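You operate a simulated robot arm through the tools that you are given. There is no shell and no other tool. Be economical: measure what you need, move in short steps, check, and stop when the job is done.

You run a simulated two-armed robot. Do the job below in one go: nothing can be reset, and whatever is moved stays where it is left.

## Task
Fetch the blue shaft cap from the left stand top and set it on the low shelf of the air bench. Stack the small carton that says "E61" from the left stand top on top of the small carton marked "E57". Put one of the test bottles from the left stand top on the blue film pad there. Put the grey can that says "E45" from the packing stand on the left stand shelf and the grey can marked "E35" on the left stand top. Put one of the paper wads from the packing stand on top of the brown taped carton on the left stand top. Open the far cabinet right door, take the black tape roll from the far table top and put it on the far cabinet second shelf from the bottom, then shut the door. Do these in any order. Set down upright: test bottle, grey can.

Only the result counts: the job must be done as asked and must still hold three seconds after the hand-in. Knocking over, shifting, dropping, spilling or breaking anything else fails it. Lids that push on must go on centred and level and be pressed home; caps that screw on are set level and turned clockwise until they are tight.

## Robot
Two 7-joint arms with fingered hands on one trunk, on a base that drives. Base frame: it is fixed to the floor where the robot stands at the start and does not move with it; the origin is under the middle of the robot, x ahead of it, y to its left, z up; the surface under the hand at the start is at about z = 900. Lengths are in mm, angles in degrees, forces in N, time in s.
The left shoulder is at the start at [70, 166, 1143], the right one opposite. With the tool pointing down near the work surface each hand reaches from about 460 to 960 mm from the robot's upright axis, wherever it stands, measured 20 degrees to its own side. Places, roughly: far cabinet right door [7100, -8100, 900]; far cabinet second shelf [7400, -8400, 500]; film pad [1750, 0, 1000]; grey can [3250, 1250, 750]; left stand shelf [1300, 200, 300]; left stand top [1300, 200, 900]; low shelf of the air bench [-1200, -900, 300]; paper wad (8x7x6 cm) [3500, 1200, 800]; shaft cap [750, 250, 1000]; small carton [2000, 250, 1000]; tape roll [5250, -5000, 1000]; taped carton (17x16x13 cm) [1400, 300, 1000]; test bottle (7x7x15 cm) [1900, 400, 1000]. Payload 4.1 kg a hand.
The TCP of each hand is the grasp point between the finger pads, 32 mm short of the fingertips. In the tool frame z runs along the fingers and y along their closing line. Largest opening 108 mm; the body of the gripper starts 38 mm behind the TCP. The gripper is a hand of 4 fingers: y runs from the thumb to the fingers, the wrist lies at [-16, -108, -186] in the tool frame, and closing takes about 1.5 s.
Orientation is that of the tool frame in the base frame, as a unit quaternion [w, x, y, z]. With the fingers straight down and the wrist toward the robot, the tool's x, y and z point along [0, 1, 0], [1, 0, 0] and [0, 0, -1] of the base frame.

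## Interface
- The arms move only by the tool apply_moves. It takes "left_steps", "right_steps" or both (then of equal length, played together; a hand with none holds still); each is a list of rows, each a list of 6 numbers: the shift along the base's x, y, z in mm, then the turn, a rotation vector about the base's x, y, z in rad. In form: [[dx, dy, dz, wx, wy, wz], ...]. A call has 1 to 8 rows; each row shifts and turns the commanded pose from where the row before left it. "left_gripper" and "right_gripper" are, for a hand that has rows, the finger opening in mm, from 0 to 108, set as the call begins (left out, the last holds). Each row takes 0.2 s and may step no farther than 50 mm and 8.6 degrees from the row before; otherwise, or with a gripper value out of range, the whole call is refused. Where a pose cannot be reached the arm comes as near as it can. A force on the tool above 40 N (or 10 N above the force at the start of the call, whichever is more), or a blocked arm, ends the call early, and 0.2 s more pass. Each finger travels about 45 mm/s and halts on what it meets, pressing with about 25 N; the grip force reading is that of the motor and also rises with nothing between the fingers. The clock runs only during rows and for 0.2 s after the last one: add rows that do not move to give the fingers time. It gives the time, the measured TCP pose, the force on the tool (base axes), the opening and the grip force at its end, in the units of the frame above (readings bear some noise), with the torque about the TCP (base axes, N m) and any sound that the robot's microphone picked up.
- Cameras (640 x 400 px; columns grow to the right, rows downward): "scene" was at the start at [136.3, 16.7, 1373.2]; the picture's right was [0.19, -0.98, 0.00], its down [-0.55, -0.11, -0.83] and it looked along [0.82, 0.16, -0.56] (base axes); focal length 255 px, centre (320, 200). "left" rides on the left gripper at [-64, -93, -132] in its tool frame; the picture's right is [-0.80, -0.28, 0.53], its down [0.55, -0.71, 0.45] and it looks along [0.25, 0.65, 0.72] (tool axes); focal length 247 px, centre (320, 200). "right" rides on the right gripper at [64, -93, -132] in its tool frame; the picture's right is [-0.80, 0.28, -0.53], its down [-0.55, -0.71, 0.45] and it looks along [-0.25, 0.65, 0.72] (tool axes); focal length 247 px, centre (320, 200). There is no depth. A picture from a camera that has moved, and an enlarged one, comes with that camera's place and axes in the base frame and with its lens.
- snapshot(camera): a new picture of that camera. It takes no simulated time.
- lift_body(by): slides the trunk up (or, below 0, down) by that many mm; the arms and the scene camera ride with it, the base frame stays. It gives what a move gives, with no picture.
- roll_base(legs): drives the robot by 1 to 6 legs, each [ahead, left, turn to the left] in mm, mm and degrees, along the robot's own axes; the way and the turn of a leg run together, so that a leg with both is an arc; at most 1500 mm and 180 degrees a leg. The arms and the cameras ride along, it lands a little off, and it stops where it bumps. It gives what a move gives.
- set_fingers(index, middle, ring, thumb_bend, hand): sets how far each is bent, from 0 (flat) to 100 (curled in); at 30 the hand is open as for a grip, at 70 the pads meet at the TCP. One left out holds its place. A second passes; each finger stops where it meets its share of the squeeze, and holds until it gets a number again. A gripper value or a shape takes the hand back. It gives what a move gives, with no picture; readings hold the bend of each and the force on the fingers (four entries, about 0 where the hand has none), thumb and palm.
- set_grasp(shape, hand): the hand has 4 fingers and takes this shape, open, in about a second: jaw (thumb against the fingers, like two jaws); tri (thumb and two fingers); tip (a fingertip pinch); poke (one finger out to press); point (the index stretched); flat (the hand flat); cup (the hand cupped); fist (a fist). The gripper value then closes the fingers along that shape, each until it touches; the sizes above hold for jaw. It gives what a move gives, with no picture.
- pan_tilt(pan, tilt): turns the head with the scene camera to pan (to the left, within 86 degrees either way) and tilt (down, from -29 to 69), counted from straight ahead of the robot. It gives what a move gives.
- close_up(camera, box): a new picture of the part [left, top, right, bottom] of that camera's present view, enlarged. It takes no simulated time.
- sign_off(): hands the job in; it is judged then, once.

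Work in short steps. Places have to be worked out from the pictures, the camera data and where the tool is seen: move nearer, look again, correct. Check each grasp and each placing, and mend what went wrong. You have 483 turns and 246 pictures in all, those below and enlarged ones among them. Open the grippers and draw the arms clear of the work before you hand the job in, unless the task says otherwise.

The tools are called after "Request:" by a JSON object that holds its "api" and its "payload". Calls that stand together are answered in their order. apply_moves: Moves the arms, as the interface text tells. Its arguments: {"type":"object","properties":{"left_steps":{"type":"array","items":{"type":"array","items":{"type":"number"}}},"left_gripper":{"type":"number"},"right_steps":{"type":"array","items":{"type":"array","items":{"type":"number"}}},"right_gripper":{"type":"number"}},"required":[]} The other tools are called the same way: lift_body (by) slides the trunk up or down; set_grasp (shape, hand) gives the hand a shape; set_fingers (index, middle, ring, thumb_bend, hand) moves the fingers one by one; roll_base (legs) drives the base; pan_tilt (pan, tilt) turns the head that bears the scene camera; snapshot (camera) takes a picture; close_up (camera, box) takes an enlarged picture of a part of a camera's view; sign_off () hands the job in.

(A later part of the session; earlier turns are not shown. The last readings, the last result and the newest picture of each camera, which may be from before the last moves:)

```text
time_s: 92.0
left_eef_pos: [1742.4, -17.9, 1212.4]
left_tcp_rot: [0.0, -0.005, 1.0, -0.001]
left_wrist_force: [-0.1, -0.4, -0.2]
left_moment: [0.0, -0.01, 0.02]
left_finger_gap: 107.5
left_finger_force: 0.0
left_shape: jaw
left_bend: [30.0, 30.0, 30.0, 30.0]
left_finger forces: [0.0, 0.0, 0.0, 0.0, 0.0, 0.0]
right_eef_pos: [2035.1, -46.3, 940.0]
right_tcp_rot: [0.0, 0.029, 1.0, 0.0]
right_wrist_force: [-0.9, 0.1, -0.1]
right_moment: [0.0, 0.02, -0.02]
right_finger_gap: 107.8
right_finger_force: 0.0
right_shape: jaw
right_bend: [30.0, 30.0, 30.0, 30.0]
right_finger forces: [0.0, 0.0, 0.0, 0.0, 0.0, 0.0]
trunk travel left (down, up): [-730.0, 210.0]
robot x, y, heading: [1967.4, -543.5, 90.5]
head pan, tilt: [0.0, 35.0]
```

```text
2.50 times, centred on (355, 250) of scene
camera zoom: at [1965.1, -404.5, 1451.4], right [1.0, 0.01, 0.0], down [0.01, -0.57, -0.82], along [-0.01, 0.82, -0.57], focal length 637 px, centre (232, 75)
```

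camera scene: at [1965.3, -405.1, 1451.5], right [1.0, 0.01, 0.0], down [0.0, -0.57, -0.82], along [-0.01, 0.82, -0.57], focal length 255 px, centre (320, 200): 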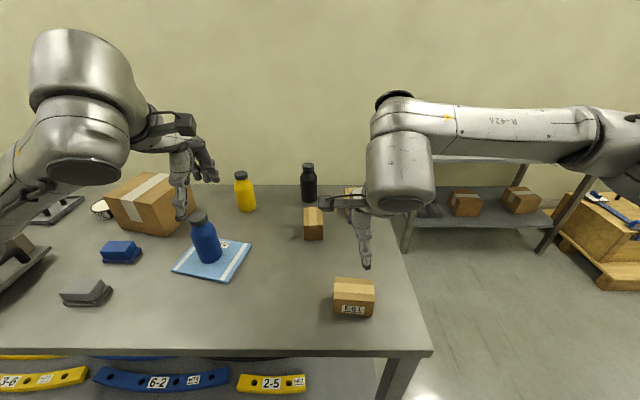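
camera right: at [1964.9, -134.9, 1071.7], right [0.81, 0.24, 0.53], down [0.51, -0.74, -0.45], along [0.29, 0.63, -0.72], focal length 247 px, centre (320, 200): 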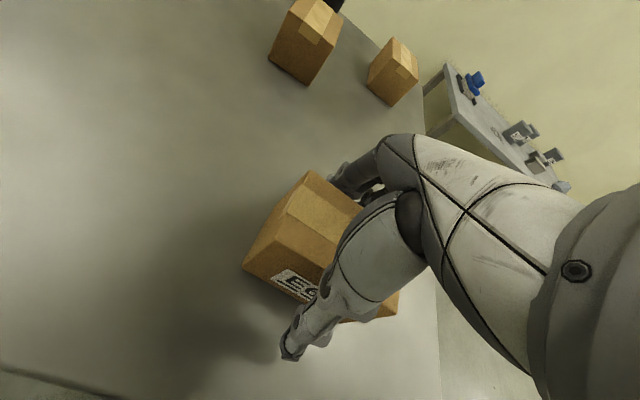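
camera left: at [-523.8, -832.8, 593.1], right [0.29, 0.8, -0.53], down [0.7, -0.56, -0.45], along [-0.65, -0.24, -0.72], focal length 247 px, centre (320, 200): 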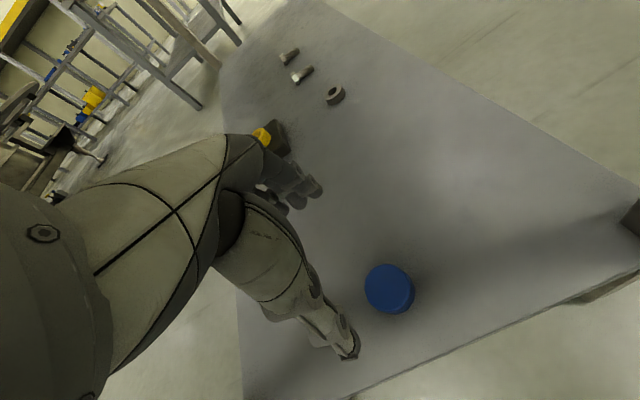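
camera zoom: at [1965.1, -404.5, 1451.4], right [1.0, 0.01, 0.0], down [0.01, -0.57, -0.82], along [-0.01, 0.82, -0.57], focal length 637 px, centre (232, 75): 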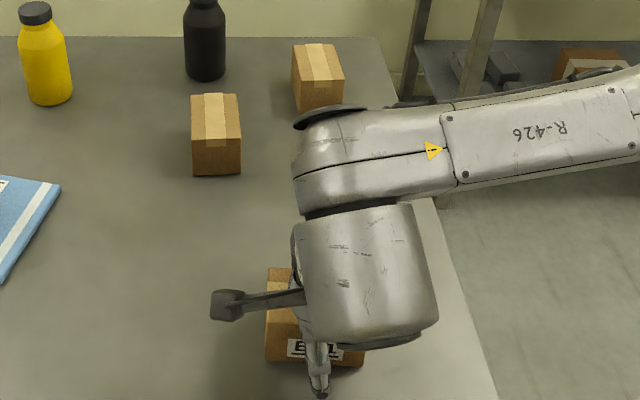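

The hand straddles the carton. I close and lift a little.

Request:
{"api": "apply_moves", "payload": {"right_steps": [[0, 0, 0, 0, 0, 0], [0, 0, 0, 0, 0, 0], [0, 0, 0, 0, 0, 0], [0, 0, 0, 0, 0, 0], [0, 0, 0, 0, 0, 0], [0, 0, 0, 0, 0, 0], [0, 0, 0, 0, 0, 0], [0, 0, 0, 0, 0, 0]], "right_gripper": 20}}

Request:
{"api": "apply_moves", "payload": {"right_steps": [[0, 0, 20, 0, 0, 0], [0, 0, 40, 0, 0, 0], [0, 0, 40, 0, 0, 0], [0, 0, 45, 0, 0, 0], [0, 0, 45, 0, 0, 0], [0, 0, 0, 0, 0, 0]]}}

Request:
{"api": "snapshot", "payload": {"camera": "right"}}

Request:
{"api": "close_up", "payload": {"camera": "scene", "box": [280, 120, 480, 280]}}

```text
time_s: 93.8
left_eef_pos: [1743.4, -17.5, 1211.3]
left_tcp_rot: [0.0, -0.004, 1.0, -0.001]
left_wrist_force: [0.8, 0.6, -0.6]
left_moment: [0.03, -0.02, 0.02]
left_finger_gap: 107.8
left_finger_force: 0.1
left_shape: jaw
left_bend: [30.0, 30.0, 30.0, 30.0]
left_finger forces: [0.0, 0.1, 0.1, 0.0, 0.0, 0.0]
right_eef_pos: [2034.6, -46.8, 941.1]
right_tcp_rot: [-0.001, 0.029, 1.0, 0.0]
right_wrist_force: [1.3, -0.8, -0.5]
right_moment: [0.01, 0.0, -0.01]
right_finger_gap: 54.3
right_finger_force: 25.3
right_shape: jaw
right_bend: [74.0, 45.0, 43.0, 70.0]
right_finger forces: [12.4, 6.9, 3.0, 0.0, 22.7, 0.0]
trunk travel left (down, up): [-730.0, 210.0]
robot x, y, heading: [1967.2, -541.9, 90.5]
head pan, tilt: [0.0, 35.0]
```

```text
time_s: 95.2
left_eef_pos: [1742.9, -16.8, 1211.4]
left_tcp_rot: [0.0, -0.003, 1.0, -0.001]
left_wrist_force: [-0.7, 0.1, -0.4]
left_moment: [0.01, 0.01, -0.01]
left_finger_gap: 107.8
left_finger_force: 0.0
left_shape: jaw
left_bend: [30.0, 30.0, 30.0, 30.0]
left_finger forces: [0.1, 0.0, 0.0, 0.0, 0.0, 0.0]
right_eef_pos: [2036.4, -46.1, 1132.0]
right_tcp_rot: [-0.001, 0.03, 1.0, -0.002]
right_wrist_force: [0.8, -0.4, -1.9]
right_moment: [0.01, 0.0, -0.03]
right_finger_gap: 54.6
right_finger_force: 25.0
right_shape: jaw
right_bend: [74.0, 45.0, 43.0, 70.0]
right_finger forces: [12.4, 7.0, 3.2, 0.0, 22.7, 0.1]
trunk travel left (down, up): [-730.0, 210.0]
robot x, y, heading: [1967.1, -541.0, 90.4]
head pan, tilt: [0.0, 35.0]
```

```text
198 pictures are left
camera right: at [1966.2, -135.0, 1262.4], right [0.81, 0.24, 0.53], down [0.51, -0.74, -0.45], along [0.29, 0.63, -0.72], focal length 247 px, centre (320, 200)
```

right: 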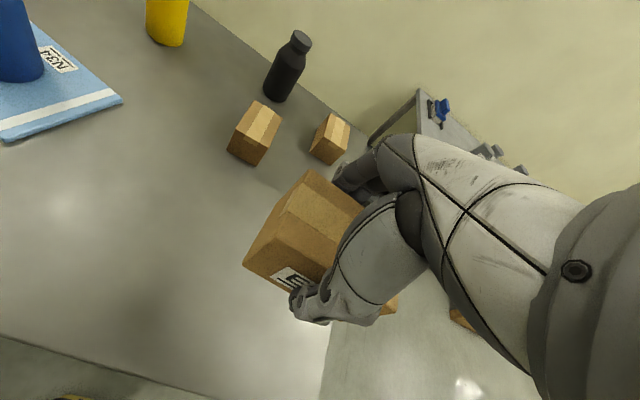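

```text
2.50 times, centred on (380, 200) of scene
camera zoom: at [1965.4, -403.3, 1451.3], right [1.0, 0.01, 0.0], down [0.0, -0.57, -0.82], along [-0.01, 0.82, -0.57], focal length 637 px, centre (170, 200)
```

zoom: 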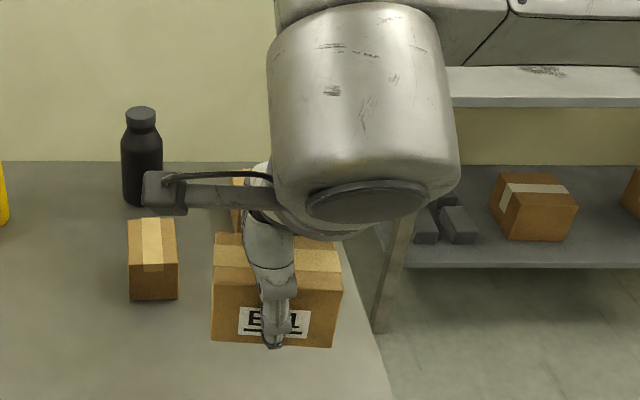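

Carton held. I take a close look at E57 to fix its place.

Request:
{"api": "close_up", "payload": {"camera": "right", "box": [290, 90, 370, 180]}}

```text
4.44 times, centred on (330, 135) of right
camera zoom: at [1966.2, -135.0, 1262.4], right [0.81, 0.24, 0.53], down [0.51, -0.74, -0.45], along [0.29, 0.63, -0.72], focal length 1098 px, centre (276, 489)
```

zoom: 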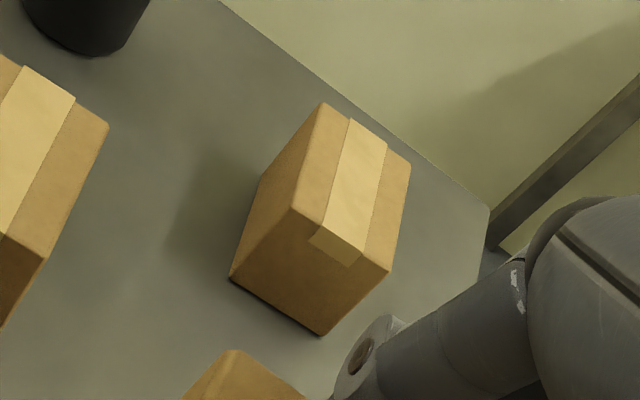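

E57: centre ≈(2079, 332), top ≈958. I carry E61 over it.

Request:
{"api": "apply_moves", "payload": {"right_steps": [[5.4, 47.2, 0, 0, 0, 0], [5.4, 47.2, 0, 0, 0, 0], [5.4, 47.2, 0, 0, 0, 0], [5.4, 47.2, 0, 0, 0, 0], [5.4, 47.2, 0, 0, 0, 0], [5.4, 47.2, 0, 0, 0, 0], [5.4, 47.2, 0, 0, 0, 0], [5.2, 47.6, 0, 0, 0, 0]]}}

Request:
{"api": "apply_moves", "payload": {"right_steps": [[0, 0, -40, 0, 0, 0], [0, 0, -40, 0, 0, 0], [0, 0, -20, 0, 0, 0], [0, 0, 0, 0, 0, 0]]}}

Request:
{"api": "snapshot", "payload": {"camera": "right"}}

Request:
{"api": "close_up", "payload": {"camera": "scene", "box": [280, 120, 440, 280]}}

```text
time_s: 97.0
left_eef_pos: [1741.0, -15.3, 1209.5]
left_tcp_rot: [0.001, -0.005, 1.0, -0.001]
left_wrist_force: [-0.3, -0.3, 0.1]
left_moment: [-0.01, -0.01, -0.01]
left_finger_gap: 107.7
left_finger_force: 0.2
left_shape: jaw
left_bend: [30.0, 30.0, 30.0, 30.0]
left_finger forces: [0.1, 0.0, 0.0, 0.0, 0.0, 0.0]
right_eef_pos: [2076.7, 331.8, 1131.4]
right_tcp_rot: [0.001, 0.029, 1.0, -0.001]
right_wrist_force: [-0.3, 0.1, -2.1]
right_moment: [-0.01, 0.02, -0.02]
right_finger_gap: 54.6
right_finger_force: 25.0
right_shape: jaw
right_bend: [74.0, 45.0, 43.0, 70.0]
right_finger forces: [12.5, 7.1, 3.3, 0.1, 22.9, 0.0]
trunk travel left (down, up): [-730.0, 210.0]
robot x, y, heading: [1967.6, -543.4, 90.4]
head pan, tilt: [0.0, 35.0]
```

```text
time_s: 98.0
left_eef_pos: [1742.2, -16.8, 1212.5]
left_tcp_rot: [0.0, -0.004, 1.0, -0.001]
left_wrist_force: [0.4, -0.7, -0.2]
left_moment: [0.04, 0.02, 0.01]
left_finger_gap: 107.5
left_finger_force: 0.1
left_shape: jaw
left_bend: [30.0, 30.0, 30.0, 30.0]
left_finger forces: [0.0, 0.1, 0.0, 0.1, 0.0, 0.0]
right_eef_pos: [2079.5, 331.6, 1029.7]
right_tcp_rot: [0.0, 0.031, 1.0, 0.0]
right_wrist_force: [-0.1, 0.2, -2.7]
right_moment: [-0.01, 0.02, 0.02]
right_finger_gap: 54.7
right_finger_force: 24.8
right_shape: jaw
right_bend: [74.0, 45.0, 43.0, 70.0]
right_finger forces: [12.4, 7.0, 3.4, 0.0, 22.8, 0.0]
trunk travel left (down, up): [-730.0, 210.0]
robot x, y, heading: [1966.2, -537.5, 90.5]
head pan, tilt: [0.0, 35.0]
```

```text
195 pictures are left
camera right: at [2009.2, 243.4, 1161.0], right [0.81, 0.24, 0.53], down [0.51, -0.74, -0.45], along [0.29, 0.63, -0.72], focal length 247 px, centre (320, 200)
```

right: 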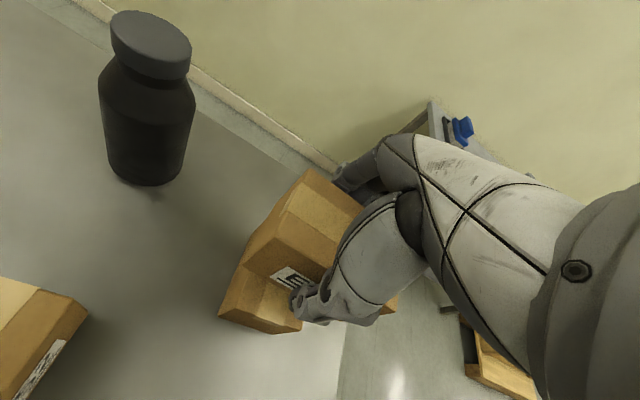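

```text
2.50 times, centred on (360, 200) of scene
camera zoom: at [1965.2, -403.6, 1451.4], right [1.0, 0.01, 0.0], down [0.0, -0.57, -0.82], along [-0.01, 0.82, -0.57], focal length 637 px, centre (220, 200)
```

zoom: 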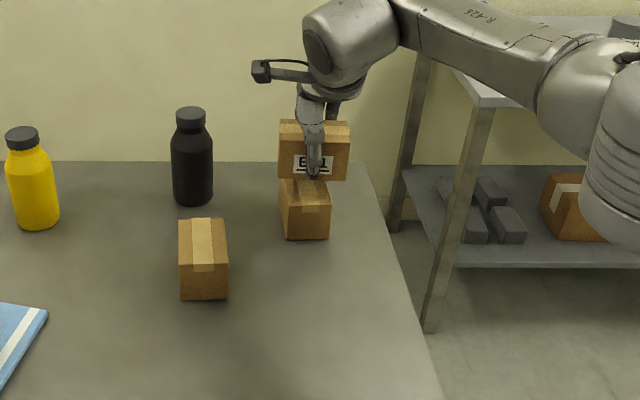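

Aligned. I lower onto E57.

Request:
{"api": "apply_moves", "payload": {"right_steps": [[0, 0, -10, 0, 0, 0], [0, 0, -5, 0, 0, 0], [0, 0, -5, 0, 0, 0], [0, 0, -4, 0, 0, 0], [0, 0, 0, 0, 0, 0]]}}

```text
time_s: 99.2
left_eef_pos: [1742.8, -17.3, 1212.5]
left_tcp_rot: [-0.001, -0.004, 1.0, -0.001]
left_wrist_force: [-0.4, 0.1, -0.6]
left_moment: [-0.03, 0.02, -0.01]
left_finger_gap: 107.6
left_finger_force: 0.2
left_shape: jaw
left_bend: [30.0, 30.0, 30.0, 30.0]
left_finger forces: [0.0, 0.0, 0.0, 0.0, 0.1, 0.1]
right_eef_pos: [2079.8, 331.7, 1006.8]
right_tcp_rot: [0.0, 0.03, 1.0, 0.001]
right_wrist_force: [-1.0, -0.3, -2.1]
right_moment: [-0.02, 0.03, 0.01]
right_finger_gap: 54.3
right_finger_force: 25.1
right_shape: jaw
right_bend: [74.0, 45.0, 43.0, 70.0]
right_finger forces: [12.4, 6.9, 3.5, 0.0, 22.8, 0.0]
trunk travel left (down, up): [-730.0, 210.0]
robot x, y, heading: [1966.2, -536.6, 90.5]
head pan, tilt: [0.0, 35.0]
```

Request:
{"api": "apply_moves", "payload": {"right_steps": [[0, 0, -3, 0, 0, 0], [0, 0, -2, 0, 0, 0], [0, 0, 0, 0, 0, 0]]}}

Request:
{"api": "apply_moves", "payload": {"right_steps": [[0, 0, -2, 0, 0, 0], [0, 0, -1, 0, 0, 0], [0, 0, 0, 0, 0, 0]]}}

```text
time_s: 100.0
left_eef_pos: [1741.2, -16.3, 1211.7]
left_tcp_rot: [0.0, -0.004, 1.0, -0.001]
left_wrist_force: [0.3, -0.8, 0.1]
left_moment: [-0.02, 0.02, -0.02]
left_finger_gap: 107.8
left_finger_force: 0.1
left_shape: jaw
left_bend: [30.0, 30.0, 30.0, 30.0]
left_finger forces: [0.0, 0.1, 0.0, 0.0, 0.1, 0.0]
right_eef_pos: [2080.2, 330.3, 1001.4]
right_tcp_rot: [0.0, 0.03, 1.0, -0.001]
right_wrist_force: [-0.1, 0.0, -2.0]
right_moment: [-0.02, 0.02, 0.0]
right_finger_gap: 54.3
right_finger_force: 25.6
right_shape: jaw
right_bend: [74.0, 45.0, 43.0, 70.0]
right_finger forces: [12.4, 7.1, 3.4, 0.0, 22.8, 0.1]
trunk travel left (down, up): [-730.0, 210.0]
robot x, y, heading: [1966.8, -543.1, 90.5]
head pan, tilt: [0.0, 35.0]
```

```text
time_s: 100.8
left_eef_pos: [1743.1, -18.5, 1212.0]
left_tcp_rot: [0.0, -0.005, 1.0, 0.001]
left_wrist_force: [-0.5, -0.2, -0.3]
left_moment: [-0.01, 0.04, 0.01]
left_finger_gap: 107.8
left_finger_force: 0.0
left_shape: jaw
left_bend: [30.0, 30.0, 30.0, 30.0]
left_finger forces: [0.1, 0.1, 0.1, 0.1, 0.0, 0.0]
right_eef_pos: [2079.9, 330.8, 1000.2]
right_tcp_rot: [0.0, 0.03, 1.0, 0.002]
right_wrist_force: [-0.6, 1.3, 5.3]
right_moment: [0.07, -0.04, 0.03]
right_finger_gap: 54.6
right_finger_force: 25.0
right_shape: jaw
right_bend: [74.0, 45.0, 43.0, 71.0]
right_finger forces: [13.3, 7.6, 3.7, 0.0, 23.2, 0.0]
trunk travel left (down, up): [-730.0, 210.0]
robot x, y, heading: [1971.4, -541.7, 90.6]
head pan, tilt: [0.0, 35.0]
```

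Contact at 5 N. I release and rise.

Request:
{"api": "apply_moves", "payload": {"right_steps": [[0, 0, 0, 0, 0, 0], [0, 0, 0, 0, 0, 0], [0, 0, 0, 0, 0, 0], [0, 0, 0, 0, 0, 0], [0, 0, 0, 0, 0, 0], [0, 0, 0, 0, 0, 0], [0, 0, 0, 0, 0, 0], [0, 0, 0, 0, 0, 0]], "right_gripper": 108}}

Request:
{"api": "apply_moves", "payload": {"right_steps": [[0, 0, 10, 0, 0, 0], [0, 0, 30, 0, 0, 0], [0, 0, 45, 0, 0, 0], [0, 0, 45, 0, 0, 0], [0, -30, 30, 0, 0, 0]]}}

Request:
{"api": "snapshot", "payload": {"camera": "right"}}

Request:
{"api": "close_up", "payload": {"camera": "scene", "box": [280, 120, 440, 280]}}

```text
time_s: 102.6
left_eef_pos: [1743.4, -17.2, 1212.4]
left_tcp_rot: [0.0, -0.004, 1.0, 0.0]
left_wrist_force: [-0.3, -0.6, 0.0]
left_moment: [0.0, 0.02, -0.01]
left_finger_gap: 107.7
left_finger_force: 0.1
left_shape: jaw
left_bend: [30.0, 30.0, 30.0, 30.0]
left_finger forces: [0.1, 0.1, 0.0, 0.1, 0.1, 0.0]
right_eef_pos: [2081.5, 331.8, 999.5]
right_tcp_rot: [0.0, 0.029, 1.0, 0.0]
right_wrist_force: [-1.0, 0.3, 0.9]
right_moment: [-0.04, 0.01, -0.01]
right_finger_gap: 107.5
right_finger_force: 0.0
right_shape: jaw
right_bend: [30.0, 30.0, 30.0, 30.0]
right_finger forces: [0.0, 0.0, 0.0, 0.0, 0.1, 0.0]
trunk travel left (down, up): [-730.0, 210.0]
robot x, y, heading: [1969.8, -539.6, 90.4]
head pan, tilt: [0.0, 35.0]
```

```text
time_s: 103.8
left_eef_pos: [1744.5, -19.7, 1213.3]
left_tcp_rot: [0.0, -0.004, 1.0, 0.001]
left_wrist_force: [0.3, -0.4, -0.1]
left_moment: [0.04, 0.0, 0.03]
left_finger_gap: 107.6
left_finger_force: 0.1
left_shape: jaw
left_bend: [30.0, 30.0, 30.0, 30.0]
left_finger forces: [0.0, 0.1, 0.1, 0.0, 0.1, 0.0]
right_eef_pos: [2082.1, 298.0, 1160.2]
right_tcp_rot: [-0.001, 0.03, 1.0, 0.001]
right_wrist_force: [0.5, 0.1, 0.1]
right_moment: [0.02, 0.02, 0.04]
right_finger_gap: 107.8
right_finger_force: 0.2
right_shape: jaw
right_bend: [30.0, 30.0, 30.0, 30.0]
right_finger forces: [0.1, 0.0, 0.0, 0.1, 0.0, 0.1]
trunk travel left (down, up): [-730.0, 210.0]
robot x, y, heading: [1967.0, -540.5, 90.6]
head pan, tilt: [0.0, 35.0]
```

```text
193 pictures are left
camera right: at [2011.1, 209.9, 1291.7], right [0.81, 0.23, 0.53], down [0.51, -0.74, -0.45], along [0.29, 0.63, -0.72], focal length 247 px, centre (320, 200)
```

right: 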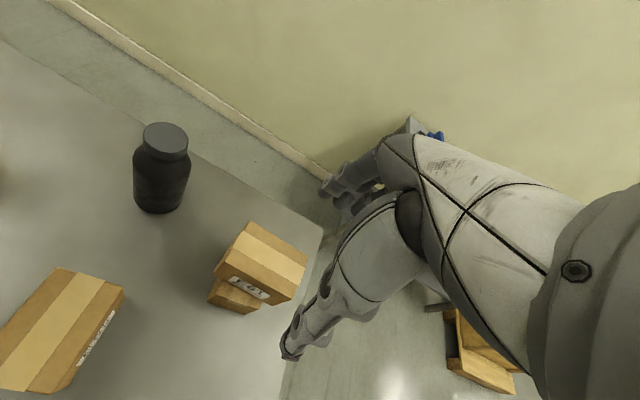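

```text
2.50 times, centred on (360, 200) of scene
camera zoom: at [1966.8, -406.9, 1451.7], right [1.0, 0.01, 0.0], down [0.0, -0.57, -0.82], along [-0.01, 0.82, -0.57], focal length 637 px, centre (220, 200)
```

zoom: 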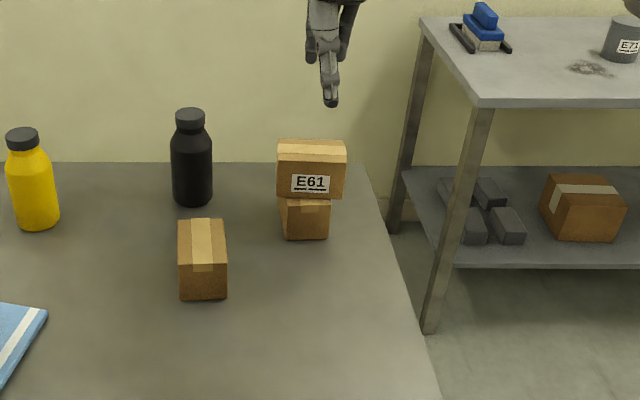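

Stack is good. I draw the right hand in, back off and drive towards the packing stand.

Request:
{"api": "apply_moves", "payload": {"right_steps": [[0, -45, 15, 0, 0, 0.07], [0, -45, 10, 0, 0, 0], [0, -45, 10, 0, 0, 0], [0, -45, 0, 0, 0, 0], [0, -45, 0, 0, 0, 0], [0, -45, 0, 0, 0, 0]]}}

Request:
{"api": "roll_base", "payload": {"legs": [[-300, 0, 0], [0, -1150, 0]]}}

Request:
{"api": "snapshot", "payload": {"camera": "scene"}}

```text
time_s: 105.2
left_eef_pos: [1742.7, -19.1, 1213.3]
left_tcp_rot: [0.001, -0.005, 1.0, 0.0]
left_wrist_force: [-0.5, 0.4, -0.3]
left_moment: [-0.01, -0.03, -0.03]
left_finger_gap: 107.7
left_finger_force: 0.1
left_shape: jaw
left_bend: [30.0, 30.0, 30.0, 30.0]
left_finger forces: [0.0, 0.1, 0.0, 0.0, 0.0, 0.0]
right_eef_pos: [2081.0, 31.2, 1196.0]
right_tcp_rot: [0.0, -0.005, 1.0, 0.0]
right_wrist_force: [-0.2, -0.9, 0.3]
right_moment: [0.01, 0.0, 0.0]
right_finger_gap: 108.0
right_finger_force: 0.0
right_shape: jaw
right_bend: [30.0, 30.0, 30.0, 30.0]
right_finger forces: [0.0, 0.0, 0.1, 0.0, 0.0, 0.1]
trunk travel left (down, up): [-730.0, 210.0]
robot x, y, heading: [1969.5, -541.5, 90.4]
head pan, tilt: [0.0, 35.0]
```

```text
time_s: 112.7
left_eef_pos: [2885.1, -308.5, 1212.7]
left_tcp_rot: [0.0, -0.005, 1.0, -0.001]
left_wrist_force: [0.9, 0.8, 0.4]
left_moment: [-0.02, 0.0, -0.01]
left_finger_gap: 107.7
left_finger_force: 0.0
left_shape: jaw
left_bend: [30.0, 30.0, 30.0, 30.0]
left_finger forces: [0.1, 0.1, 0.1, 0.0, 0.0, 0.0]
right_eef_pos: [3222.9, -258.2, 1195.1]
right_tcp_rot: [0.0, -0.005, 1.0, 0.0]
right_wrist_force: [0.3, -0.2, -0.1]
right_moment: [-0.01, 0.0, 0.0]
right_finger_gap: 107.9
right_finger_force: 0.1
right_shape: jaw
right_bend: [30.0, 30.0, 30.0, 30.0]
right_finger forces: [0.0, 0.0, 0.1, 0.0, 0.0, 0.0]
trunk travel left (down, up): [-730.0, 210.0]
robot x, y, heading: [3111.0, -834.2, 90.5]
head pan, tilt: [0.0, 35.0]
```

```text
191 pictures are left
camera scene: at [3107.7, -695.0, 1451.4], right [1.0, 0.01, 0.0], down [0.0, -0.57, -0.82], along [-0.01, 0.82, -0.57], focal length 255 px, centre (320, 200)
```

scene: 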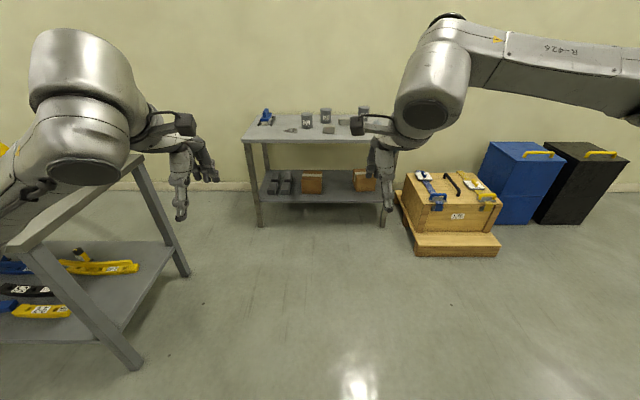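

The stand's front is near y≈980, top ≈775. I drive up to it.

Request:
{"api": "roll_base", "payload": {"legs": [[1340, 0, 0]]}}

Request:
{"api": "pan_tilt", "payload": {"pan": 0, "tilt": 45}}

Request:
{"api": "snapshot", "payload": {"camera": "scene"}}

Request:
{"api": "snapshot", "payload": {"camera": "right"}}

Request:
{"api": "snapshot", "payload": {"camera": "left"}}

```text
time_s: 119.3
left_eef_pos: [2861.3, 1012.2, 1213.1]
left_tcp_rot: [0.0, -0.009, 1.0, 0.001]
left_wrist_force: [-0.2, 0.3, -0.2]
left_moment: [0.01, 0.02, -0.04]
left_finger_gap: 107.7
left_finger_force: 0.0
left_shape: jaw
left_bend: [30.0, 30.0, 30.0, 30.0]
left_finger forces: [0.0, 0.0, 0.0, 0.0, 0.1, 0.0]
right_eef_pos: [3198.5, 1064.6, 1194.7]
right_tcp_rot: [0.0, -0.01, 1.0, 0.0]
right_wrist_force: [-0.8, 0.0, -0.6]
right_moment: [-0.02, 0.02, -0.04]
right_finger_gap: 107.7
right_finger_force: 0.0
right_shape: jaw
right_bend: [30.0, 30.0, 30.0, 30.0]
right_finger forces: [0.0, 0.0, 0.0, 0.1, 0.0, 0.0]
trunk travel left (down, up): [-730.0, 210.0]
robot x, y, heading: [3093.7, 487.1, 91.1]
head pan, tilt: [0.0, 35.0]
```

```text
time_s: 120.0
left_eef_pos: [2862.8, 1012.2, 1212.5]
left_tcp_rot: [0.001, -0.01, 1.0, -0.001]
left_wrist_force: [-0.1, -0.3, -1.2]
left_moment: [-0.02, -0.02, -0.04]
left_finger_gap: 107.7
left_finger_force: 0.0
left_shape: jaw
left_bend: [30.0, 30.0, 30.0, 30.0]
left_finger forces: [0.0, 0.0, 0.0, 0.0, 0.1, 0.0]
right_eef_pos: [3200.6, 1066.6, 1195.3]
right_tcp_rot: [0.001, -0.011, 1.0, 0.0]
right_wrist_force: [-0.5, 0.3, 0.2]
right_moment: [-0.01, 0.04, -0.02]
right_finger_gap: 107.7
right_finger_force: 0.1
right_shape: jaw
right_bend: [30.0, 30.0, 30.0, 30.0]
right_finger forces: [0.0, 0.1, 0.0, 0.1, 0.0, 0.0]
trunk travel left (down, up): [-730.0, 210.0]
robot x, y, heading: [3094.2, 487.7, 91.1]
head pan, tilt: [0.0, 45.0]
```

```text
190 pictures are left
camera scene: at [3089.0, 620.7, 1436.6], right [1.0, 0.02, 0.0], down [0.01, -0.71, -0.71], along [-0.01, 0.71, -0.71], focal length 255 px, centre (320, 200)
```

scene: 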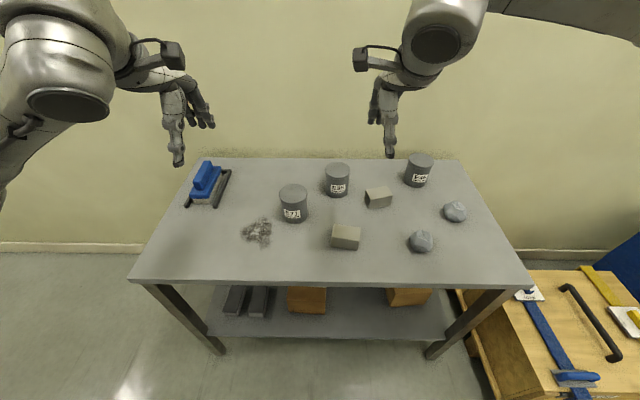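

```text
189 pictures are left
camera right: at [3136.1, 971.3, 1326.4], right [0.79, 0.3, 0.53], down [0.56, -0.69, -0.45], along [0.24, 0.65, -0.72], focal length 247 px, centre (320, 200)
```

right: 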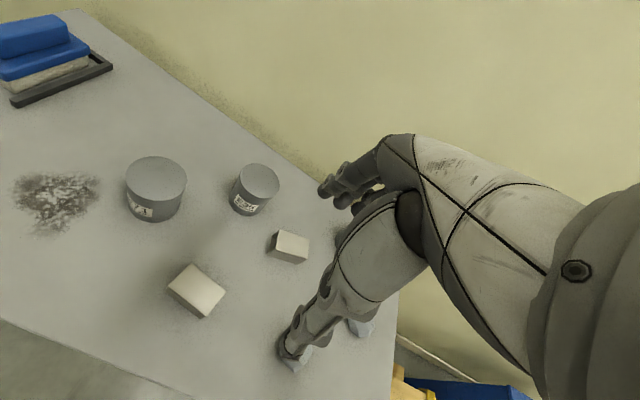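

```text
188 pictures are left
camera left: at [2928.5, 919.9, 1343.5], right [0.8, -0.27, -0.53], down [-0.54, -0.72, -0.45], along [-0.26, 0.64, -0.72], focal length 247 px, centre (320, 200)
```

left: 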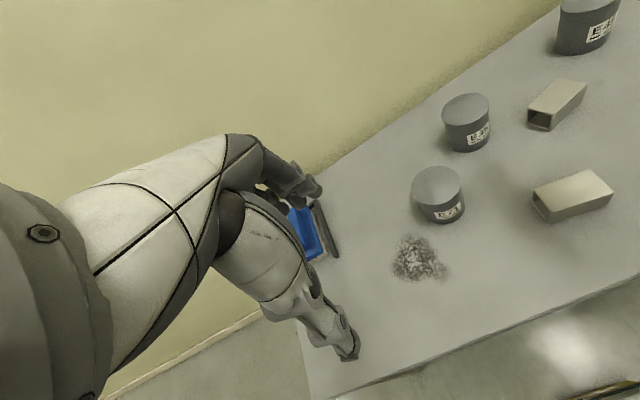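

I zoom on the cans and the wads.

Request:
{"api": "close_up", "payload": {"camera": "scene", "box": [270, 140, 480, 270]}}

```text
3.05 times, centred on (375, 205) of scene
camera zoom: at [3089.0, 620.7, 1436.6], right [1.0, 0.02, 0.0], down [0.01, -0.71, -0.71], along [-0.01, 0.71, -0.71], focal length 777 px, centre (152, 185)
```

zoom: 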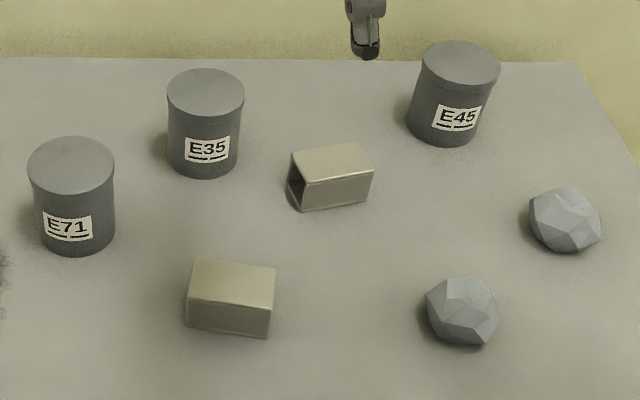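

E35 sits at ≈(3139,1300), E45 at ≈(3433,1360), tops ≈904; the wads at ≈(3374,1062) and (3513,1179). I centre the robot on the cans and lower the trunk somewhat.

Request:
{"api": "roll_base", "payload": {"legs": [[55, -175, -1]]}}

Request:
{"api": "lift_body", "payload": {"by": -100}}

Request:
{"api": "snapshot", "payload": {"camera": "right"}}

Request:
{"api": "snapshot", "payload": {"camera": "scene"}}

Request:
{"api": "snapshot", "payload": {"camera": "left"}}

```text
time_s: 121.6
left_eef_pos: [3047.1, 1071.8, 1212.5]
left_tcp_rot: [0.001, -0.002, 1.0, 0.0]
left_wrist_force: [-0.3, -0.5, 0.3]
left_moment: [-0.02, 0.03, 0.0]
left_finger_gap: 107.6
left_finger_force: 0.1
left_shape: jaw
left_bend: [30.0, 30.0, 30.0, 30.0]
left_finger forces: [0.0, 0.0, 0.0, 0.0, 0.0, 0.0]
right_eef_pos: [3384.8, 1120.7, 1195.8]
right_tcp_rot: [0.001, -0.004, 1.0, 0.001]
right_wrist_force: [-0.2, 0.2, -1.0]
right_moment: [-0.01, 0.01, 0.01]
right_finger_gap: 107.9
right_finger_force: 0.0
right_shape: jaw
right_bend: [30.0, 30.0, 30.0, 30.0]
right_finger forces: [0.2, 0.0, 0.0, 0.1, 0.0, 0.0]
trunk travel left (down, up): [-730.0, 210.0]
robot x, y, heading: [3268.3, 548.4, 90.3]
head pan, tilt: [0.0, 45.0]
```

```text
time_s: 122.9
left_eef_pos: [3047.6, 1072.6, 1112.0]
left_tcp_rot: [0.0, -0.002, 1.0, 0.0]
left_wrist_force: [-0.4, -1.3, -0.2]
left_moment: [0.0, -0.01, 0.0]
left_finger_gap: 107.8
left_finger_force: 0.1
left_shape: jaw
left_bend: [30.0, 30.0, 30.0, 30.0]
left_finger forces: [0.0, 0.1, 0.0, 0.0, 0.0, 0.0]
right_eef_pos: [3386.6, 1120.7, 1095.7]
right_tcp_rot: [0.0, -0.003, 1.0, 0.0]
right_wrist_force: [0.6, -0.9, 0.6]
right_moment: [-0.01, 0.0, 0.0]
right_finger_gap: 107.8
right_finger_force: 0.1
right_shape: jaw
right_bend: [30.0, 30.0, 30.0, 30.0]
right_finger forces: [0.1, 0.1, 0.1, 0.0, 0.0, 0.0]
trunk travel left (down, up): [-630.0, 310.0]
robot x, y, heading: [3271.9, 549.0, 90.1]
head pan, tilt: [0.0, 45.0]
```

```text
186 pictures are left
camera right: at [3321.1, 1027.7, 1226.7], right [0.8, 0.29, 0.53], down [0.55, -0.7, -0.45], along [0.24, 0.65, -0.72], focal length 247 px, centre (320, 200)
```

right: 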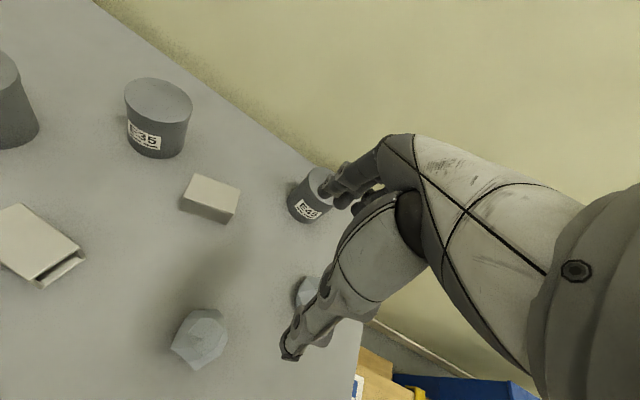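

```text
185 pictures are left
camera scene: at [3269.0, 677.8, 1336.7], right [1.0, 0.0, 0.0], down [0.0, -0.71, -0.71], along [0.0, 0.71, -0.71], focal length 255 px, centre (320, 200)
```

scene: 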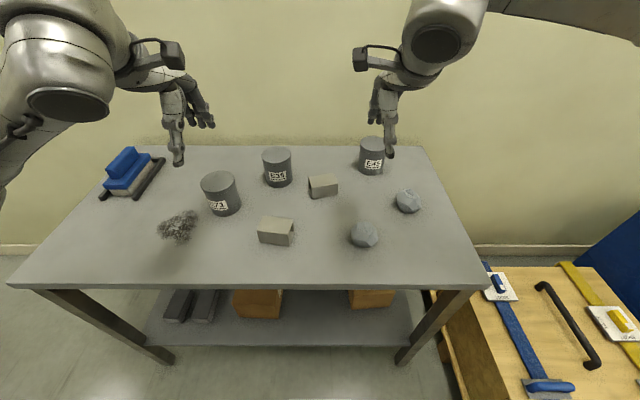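

```text
184 pictures are left
camera left: at [3112.8, 979.5, 1243.8], right [0.8, -0.28, -0.53], down [-0.55, -0.71, -0.45], along [-0.25, 0.65, -0.72], focal length 247 px, centre (320, 200)
```

left: 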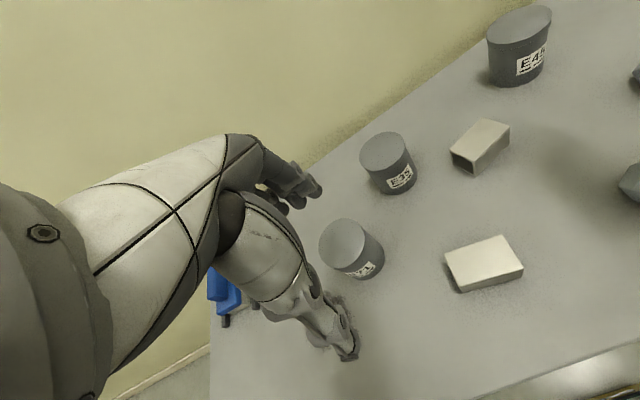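

I zoom for exact can positions.

Request:
{"api": "close_up", "payload": {"camera": "scene", "box": [240, 125, 440, 255]}}

Request:
{"api": "close_up", "payload": {"camera": "left", "box": [340, 0, 560, 220]}}

```text
3.08 times, centred on (340, 190) of scene
camera zoom: at [3269.0, 677.8, 1336.7], right [1.0, 0.0, 0.0], down [0.0, -0.71, -0.71], along [0.0, 0.71, -0.71], focal length 784 px, centre (258, 231)
```

zoom: 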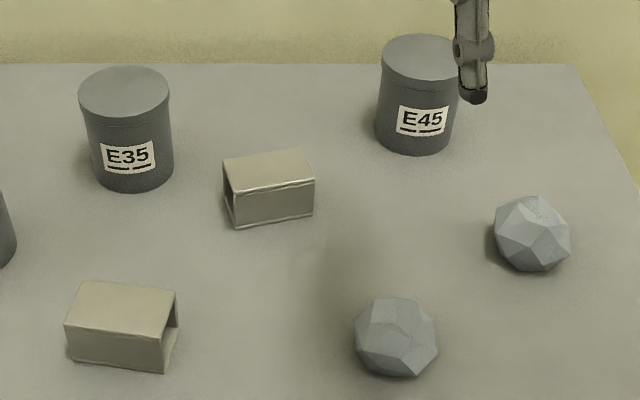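

```text
1.82 times, centred on (450, 110) of left
camera zoom: at [3112.8, 979.5, 1243.8], right [0.8, -0.28, -0.53], down [-0.55, -0.71, -0.45], along [-0.25, 0.65, -0.72], focal length 449 px, centre (84, 364)
```

zoom: 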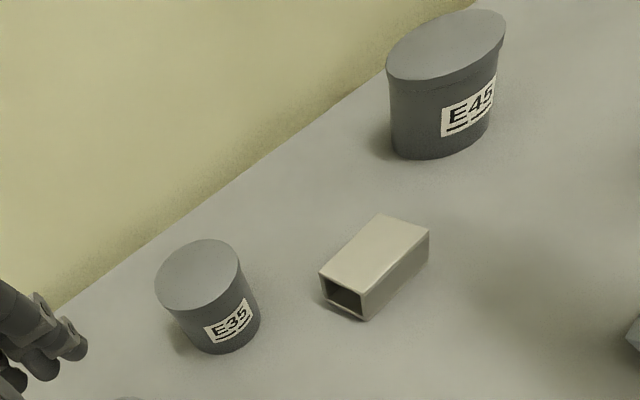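

E35 axis (3141.5,1306), E45 axis (3432.4,1357.4), tops ≈899. I bring both hands above their cans.

Request:
{"api": "apply_moves", "payload": {"left_steps": [[18.8, 45, 0, 0, 0, 0], [18.8, 45, 0, 0, 0, 0], [18.8, 45, 0, 0, 0, 0], [18.8, 45, 0, 0, 0, 0], [18.8, 45, 0, 0, 0, 0], [0, 8.4, -40, 0, 0, 0], [0, 0, -40, 0, 0, 0], [0, 0, 0, 0, 0, 0]], "right_steps": [[9.2, 47, 0, 0, 0, 0], [9.2, 47, 0, 0, 0, 0], [9.2, 47, 0, 0, 0, 0], [9.2, 47, 0, 0, 0, 0], [9.2, 47, 0, 0, 0, 0], [0, 2, -40, 0, 0, 0], [0, 0, -25, 0, 0, 0], [0, 0, 0, 0, 0, 0]]}}

Request:
{"api": "snapshot", "payload": {"camera": "left"}}

Request:
{"api": "snapshot", "payload": {"camera": "right"}}

Request:
{"api": "close_up", "payload": {"camera": "scene", "box": [200, 80, 440, 230]}}

```text
time_s: 124.7
left_eef_pos: [3140.6, 1306.7, 1034.1]
left_tcp_rot: [0.0, -0.001, 1.0, 0.0]
left_wrist_force: [0.0, 0.4, -0.8]
left_moment: [0.02, -0.01, 0.02]
left_finger_gap: 107.9
left_finger_force: 0.1
left_shape: jaw
left_bend: [30.0, 30.0, 30.0, 30.0]
left_finger forces: [0.0, 0.0, 0.1, 0.1, 0.1, 0.1]
right_eef_pos: [3431.3, 1357.7, 1029.7]
right_tcp_rot: [0.001, -0.003, 1.0, -0.001]
right_wrist_force: [-0.6, -0.3, -0.9]
right_moment: [0.03, 0.0, 0.0]
right_finger_gap: 107.4
right_finger_force: 0.0
right_shape: jaw
right_bend: [30.0, 30.0, 30.0, 30.0]
right_finger forces: [0.1, 0.0, 0.1, 0.0, 0.0, 0.0]
trunk travel left (down, up): [-630.0, 310.0]
robot x, y, heading: [3272.1, 546.5, 90.2]
head pan, tilt: [0.0, 45.0]
```

```text
181 pictures are left
camera left: at [3206.2, 1213.5, 1164.6], right [0.8, -0.28, -0.53], down [-0.55, -0.71, -0.45], along [-0.25, 0.65, -0.72], focal length 247 px, centre (320, 200)
```

left: 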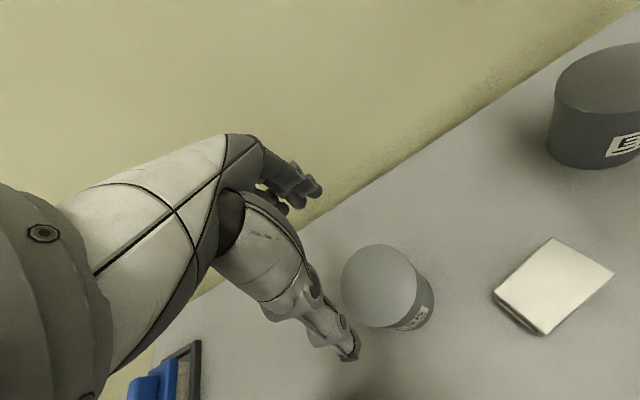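

```text
180 pictures are left
camera right: at [3367.0, 1265.9, 1161.3], right [0.8, 0.29, 0.53], down [0.55, -0.7, -0.45], along [0.24, 0.65, -0.72], focal length 247 px, centre (320, 200)
```

right: 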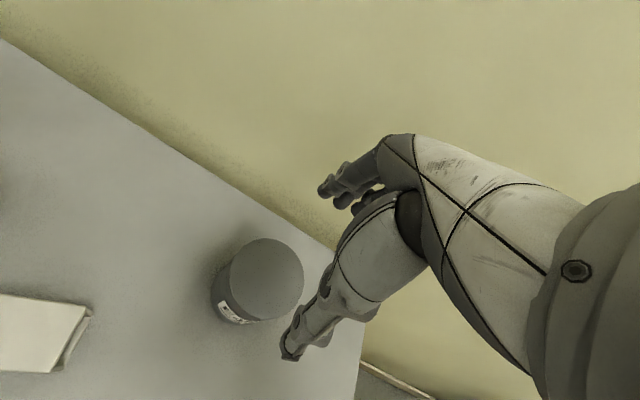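

```text
2.67 times, centred on (320, 155) of scene
camera zoom: at [3268.9, 677.6, 1336.7], right [1.0, 0.0, 0.0], down [0.0, -0.71, -0.71], along [0.0, 0.71, -0.71], focal length 680 px, centre (320, 320)
```

zoom: 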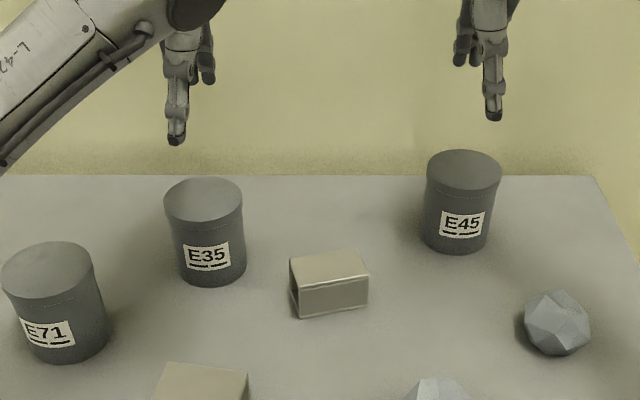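

Slight corrections (left −3, right +3 in y); I descend to just above the rims and check again.

Request:
{"api": "apply_moves", "payload": {"left_steps": [[0, -3, -40, 0, 0, 0], [0, 0, -40, 0, 0, 0], [0, 0, -12, 0, 0, 0], [0, 0, 0, 0, 0, 0]], "right_steps": [[0, 3, -40, 0, 0, 0], [0, 0, -40, 0, 0, 0], [0, 0, -8, 0, 0, 0], [0, 0, 0, 0, 0, 0]]}}

Request:
{"api": "snapshot", "payload": {"camera": "left"}}

Request:
{"api": "snapshot", "payload": {"camera": "right"}}

Request:
{"api": "close_up", "payload": {"camera": "scene", "box": [200, 80, 440, 230]}}

```text
time_s: 125.7
left_eef_pos: [3142.0, 1303.0, 939.6]
left_tcp_rot: [0.0, -0.003, 1.0, -0.001]
left_wrist_force: [0.3, 0.1, -0.2]
left_moment: [-0.02, -0.01, -0.03]
left_finger_gap: 107.7
left_finger_force: 0.1
left_shape: jaw
left_bend: [30.0, 30.0, 30.0, 30.0]
left_finger forces: [0.0, 0.0, 0.1, 0.0, 0.0, 0.0]
right_eef_pos: [3430.9, 1360.4, 941.4]
right_tcp_rot: [0.0, -0.004, 1.0, 0.0]
right_wrist_force: [-0.8, -0.7, 0.4]
right_moment: [0.0, 0.01, -0.04]
right_finger_gap: 107.9
right_finger_force: 0.0
right_shape: jaw
right_bend: [30.0, 30.0, 30.0, 30.0]
right_finger forces: [0.0, 0.1, 0.0, 0.1, 0.1, 0.0]
trunk travel left (down, up): [-630.0, 310.0]
robot x, y, heading: [3271.6, 548.7, 90.2]
head pan, tilt: [0.0, 45.0]
```

```text
178 pictures are left
camera left: at [3207.2, 1210.1, 1071.5], right [0.8, -0.28, -0.53], down [-0.55, -0.71, -0.45], along [-0.25, 0.65, -0.72], focal length 247 px, centre (320, 200)
```

left: 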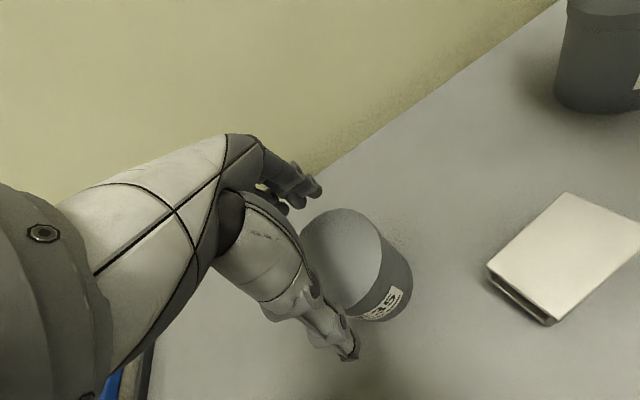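

```text
177 pictures are left
camera right: at [3366.3, 1268.1, 1073.0], right [0.8, 0.29, 0.53], down [0.55, -0.7, -0.45], along [0.24, 0.65, -0.72], focal length 247 px, centre (320, 200)
```

right: 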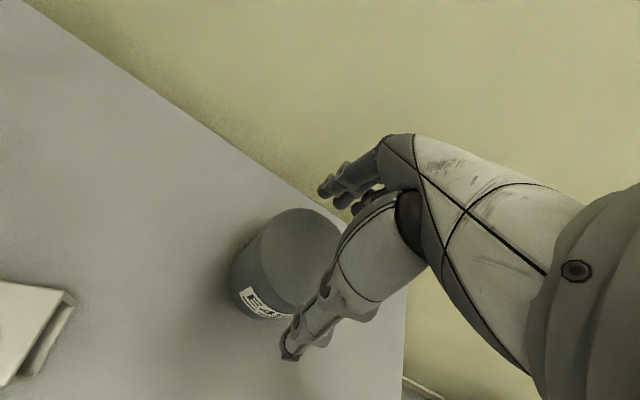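

```text
2.67 times, centred on (320, 155) of scene
camera zoom: at [3268.9, 678.5, 1336.6], right [1.0, 0.0, 0.0], down [0.0, -0.71, -0.71], along [0.0, 0.71, -0.71], focal length 680 px, centre (320, 320)
```

zoom: 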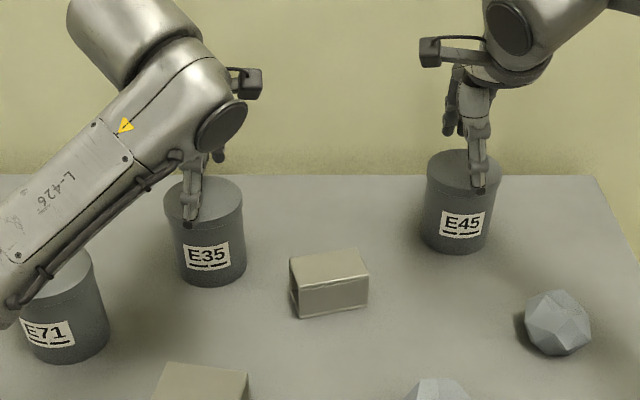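

The left forearm passes low over the E71 can. I raise the trunk and keep the hands at their height, so that the elbows come up.

Request:
{"api": "lift_body", "payload": {"by": 160}}

Request:
{"api": "apply_moves", "payload": {"left_steps": [[0, 0, -40, 0, 0, 0], [0, 0, -40, 0, 0, 0], [0, 0, -40, 0, 0, 0], [0, 0, -40, 0, 0, 0], [0, 0, 0, 0, 0, 0]], "right_steps": [[0, 0, -40, 0, 0, 0], [0, 0, -40, 0, 0, 0], [0, 0, -40, 0, 0, 0], [0, 0, -40, 0, 0, 0], [0, 0, 0, 0, 0, 0]]}}

Request:
{"api": "snapshot", "payload": {"camera": "scene"}}

```text
time_s: 127.5
left_eef_pos: [3142.8, 1303.2, 1100.1]
left_tcp_rot: [0.0, -0.003, 1.0, -0.001]
left_wrist_force: [-0.8, 0.2, 0.2]
left_moment: [-0.02, 0.06, 0.01]
left_finger_gap: 107.6
left_finger_force: 0.0
left_shape: jaw
left_bend: [30.0, 30.0, 30.0, 30.0]
left_finger forces: [0.0, 0.0, 0.0, 0.0, 0.1, 0.0]
right_eef_pos: [3431.5, 1360.9, 1101.1]
right_tcp_rot: [0.0, -0.004, 1.0, 0.0]
right_wrist_force: [-0.4, -1.1, 0.1]
right_moment: [-0.04, 0.01, 0.03]
right_finger_gap: 107.6
right_finger_force: 0.1
right_shape: jaw
right_bend: [30.0, 30.0, 30.0, 30.0]
right_finger forces: [0.1, 0.1, 0.0, 0.0, 0.1, 0.0]
trunk travel left (down, up): [-790.0, 150.0]
robot x, y, heading: [3268.8, 543.7, 90.3]
head pan, tilt: [0.0, 45.0]
```

```text
time_s: 128.7
left_eef_pos: [3142.4, 1301.1, 938.6]
left_tcp_rot: [0.0, -0.002, 1.0, 0.0]
left_wrist_force: [-0.7, -0.2, 0.3]
left_moment: [0.02, 0.0, 0.02]
left_finger_gap: 107.6
left_finger_force: 0.1
left_shape: jaw
left_bend: [30.0, 30.0, 30.0, 30.0]
left_finger forces: [0.1, 0.0, 0.0, 0.0, 0.1, 0.0]
right_eef_pos: [3429.8, 1360.9, 943.5]
right_tcp_rot: [0.0, -0.003, 1.0, 0.0]
right_wrist_force: [0.5, -0.5, -1.3]
right_moment: [0.0, 0.02, 0.0]
right_finger_gap: 107.8
right_finger_force: 0.0
right_shape: jaw
right_bend: [30.0, 30.0, 30.0, 30.0]
right_finger forces: [0.1, 0.1, 0.0, 0.0, 0.0, 0.0]
trunk travel left (down, up): [-790.0, 150.0]
robot x, y, heading: [3270.2, 547.8, 90.2]
head pan, tilt: [0.0, 45.0]
```

```text
175 pictures are left
camera scene: at [3268.9, 677.4, 1496.7], right [1.0, 0.0, 0.0], down [0.0, -0.71, -0.71], along [0.0, 0.71, -0.71], focal length 255 px, centre (320, 200)
```

scene: 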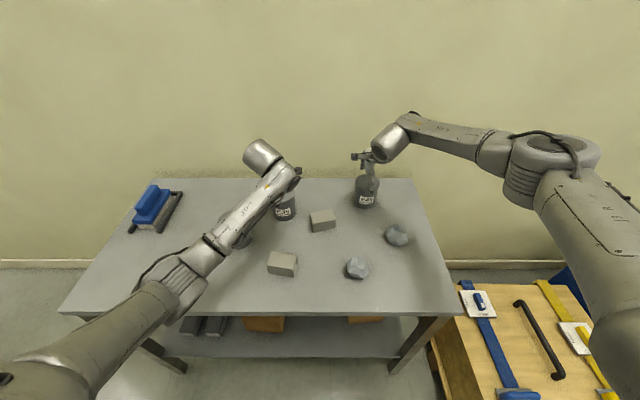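

The forearm is near z≈1100, well above E71. I lower both hands around the cans.

Request:
{"api": "apply_moves", "payload": {"left_steps": [[-1, 2, -15, 0, 0, 0], [0, 0, -20, 0, 0, 0], [0, 0, -20, 0, 0, 0], [0, 0, -12, 0, 0, 0], [0, 0, 0, 0, 0, 0]], "right_steps": [[1.5, 0, -16, 0, 0, 0], [0, 0, -20, 0, 0, 0], [0, 0, -20, 0, 0, 0], [0, 0, -15, 0, 0, 0], [0, 0, 0, 0, 0, 0]]}}

Request:
{"api": "close_up", "payload": {"camera": "scene", "box": [230, 120, 420, 240]}}

```text
time_s: 129.9
left_eef_pos: [3144.0, 1303.4, 877.8]
left_tcp_rot: [0.001, -0.002, 1.0, 0.004]
left_wrist_force: [3.7, 8.3, 16.6]
left_moment: [0.42, -0.02, -0.05]
left_finger_gap: 107.6
left_finger_force: 0.0
left_shape: jaw
left_bend: [27.0, 30.0, 30.0, 29.0]
left_finger forces: [14.4, 0.0, 0.0, 0.0, 2.1, 0.0]
right_eef_pos: [3432.1, 1359.2, 877.9]
right_tcp_rot: [-0.001, -0.004, 1.0, 0.003]
right_wrist_force: [-1.7, 9.4, 20.9]
right_moment: [0.51, 0.11, -0.03]
right_finger_gap: 107.8
right_finger_force: 0.1
right_shape: jaw
right_bend: [26.0, 30.0, 30.0, 30.0]
right_finger forces: [17.4, 0.0, 0.0, 0.1, 1.9, 0.0]
trunk travel left (down, up): [-790.0, 150.0]
robot x, y, heading: [3266.2, 544.9, 90.5]
head pan, tilt: [0.0, 45.0]
```

```text
3.33 times, centred on (325, 180) of scene
camera zoom: at [3269.0, 674.2, 1497.5], right [1.0, 0.0, 0.0], down [0.0, -0.71, -0.71], along [0.0, 0.71, -0.71], focal length 850 px, centre (303, 267)
```

zoom: 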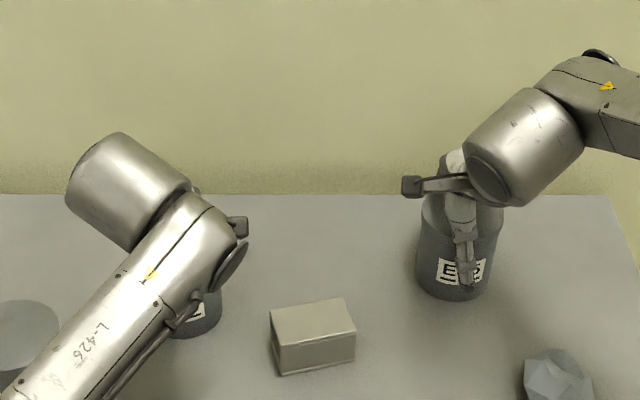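

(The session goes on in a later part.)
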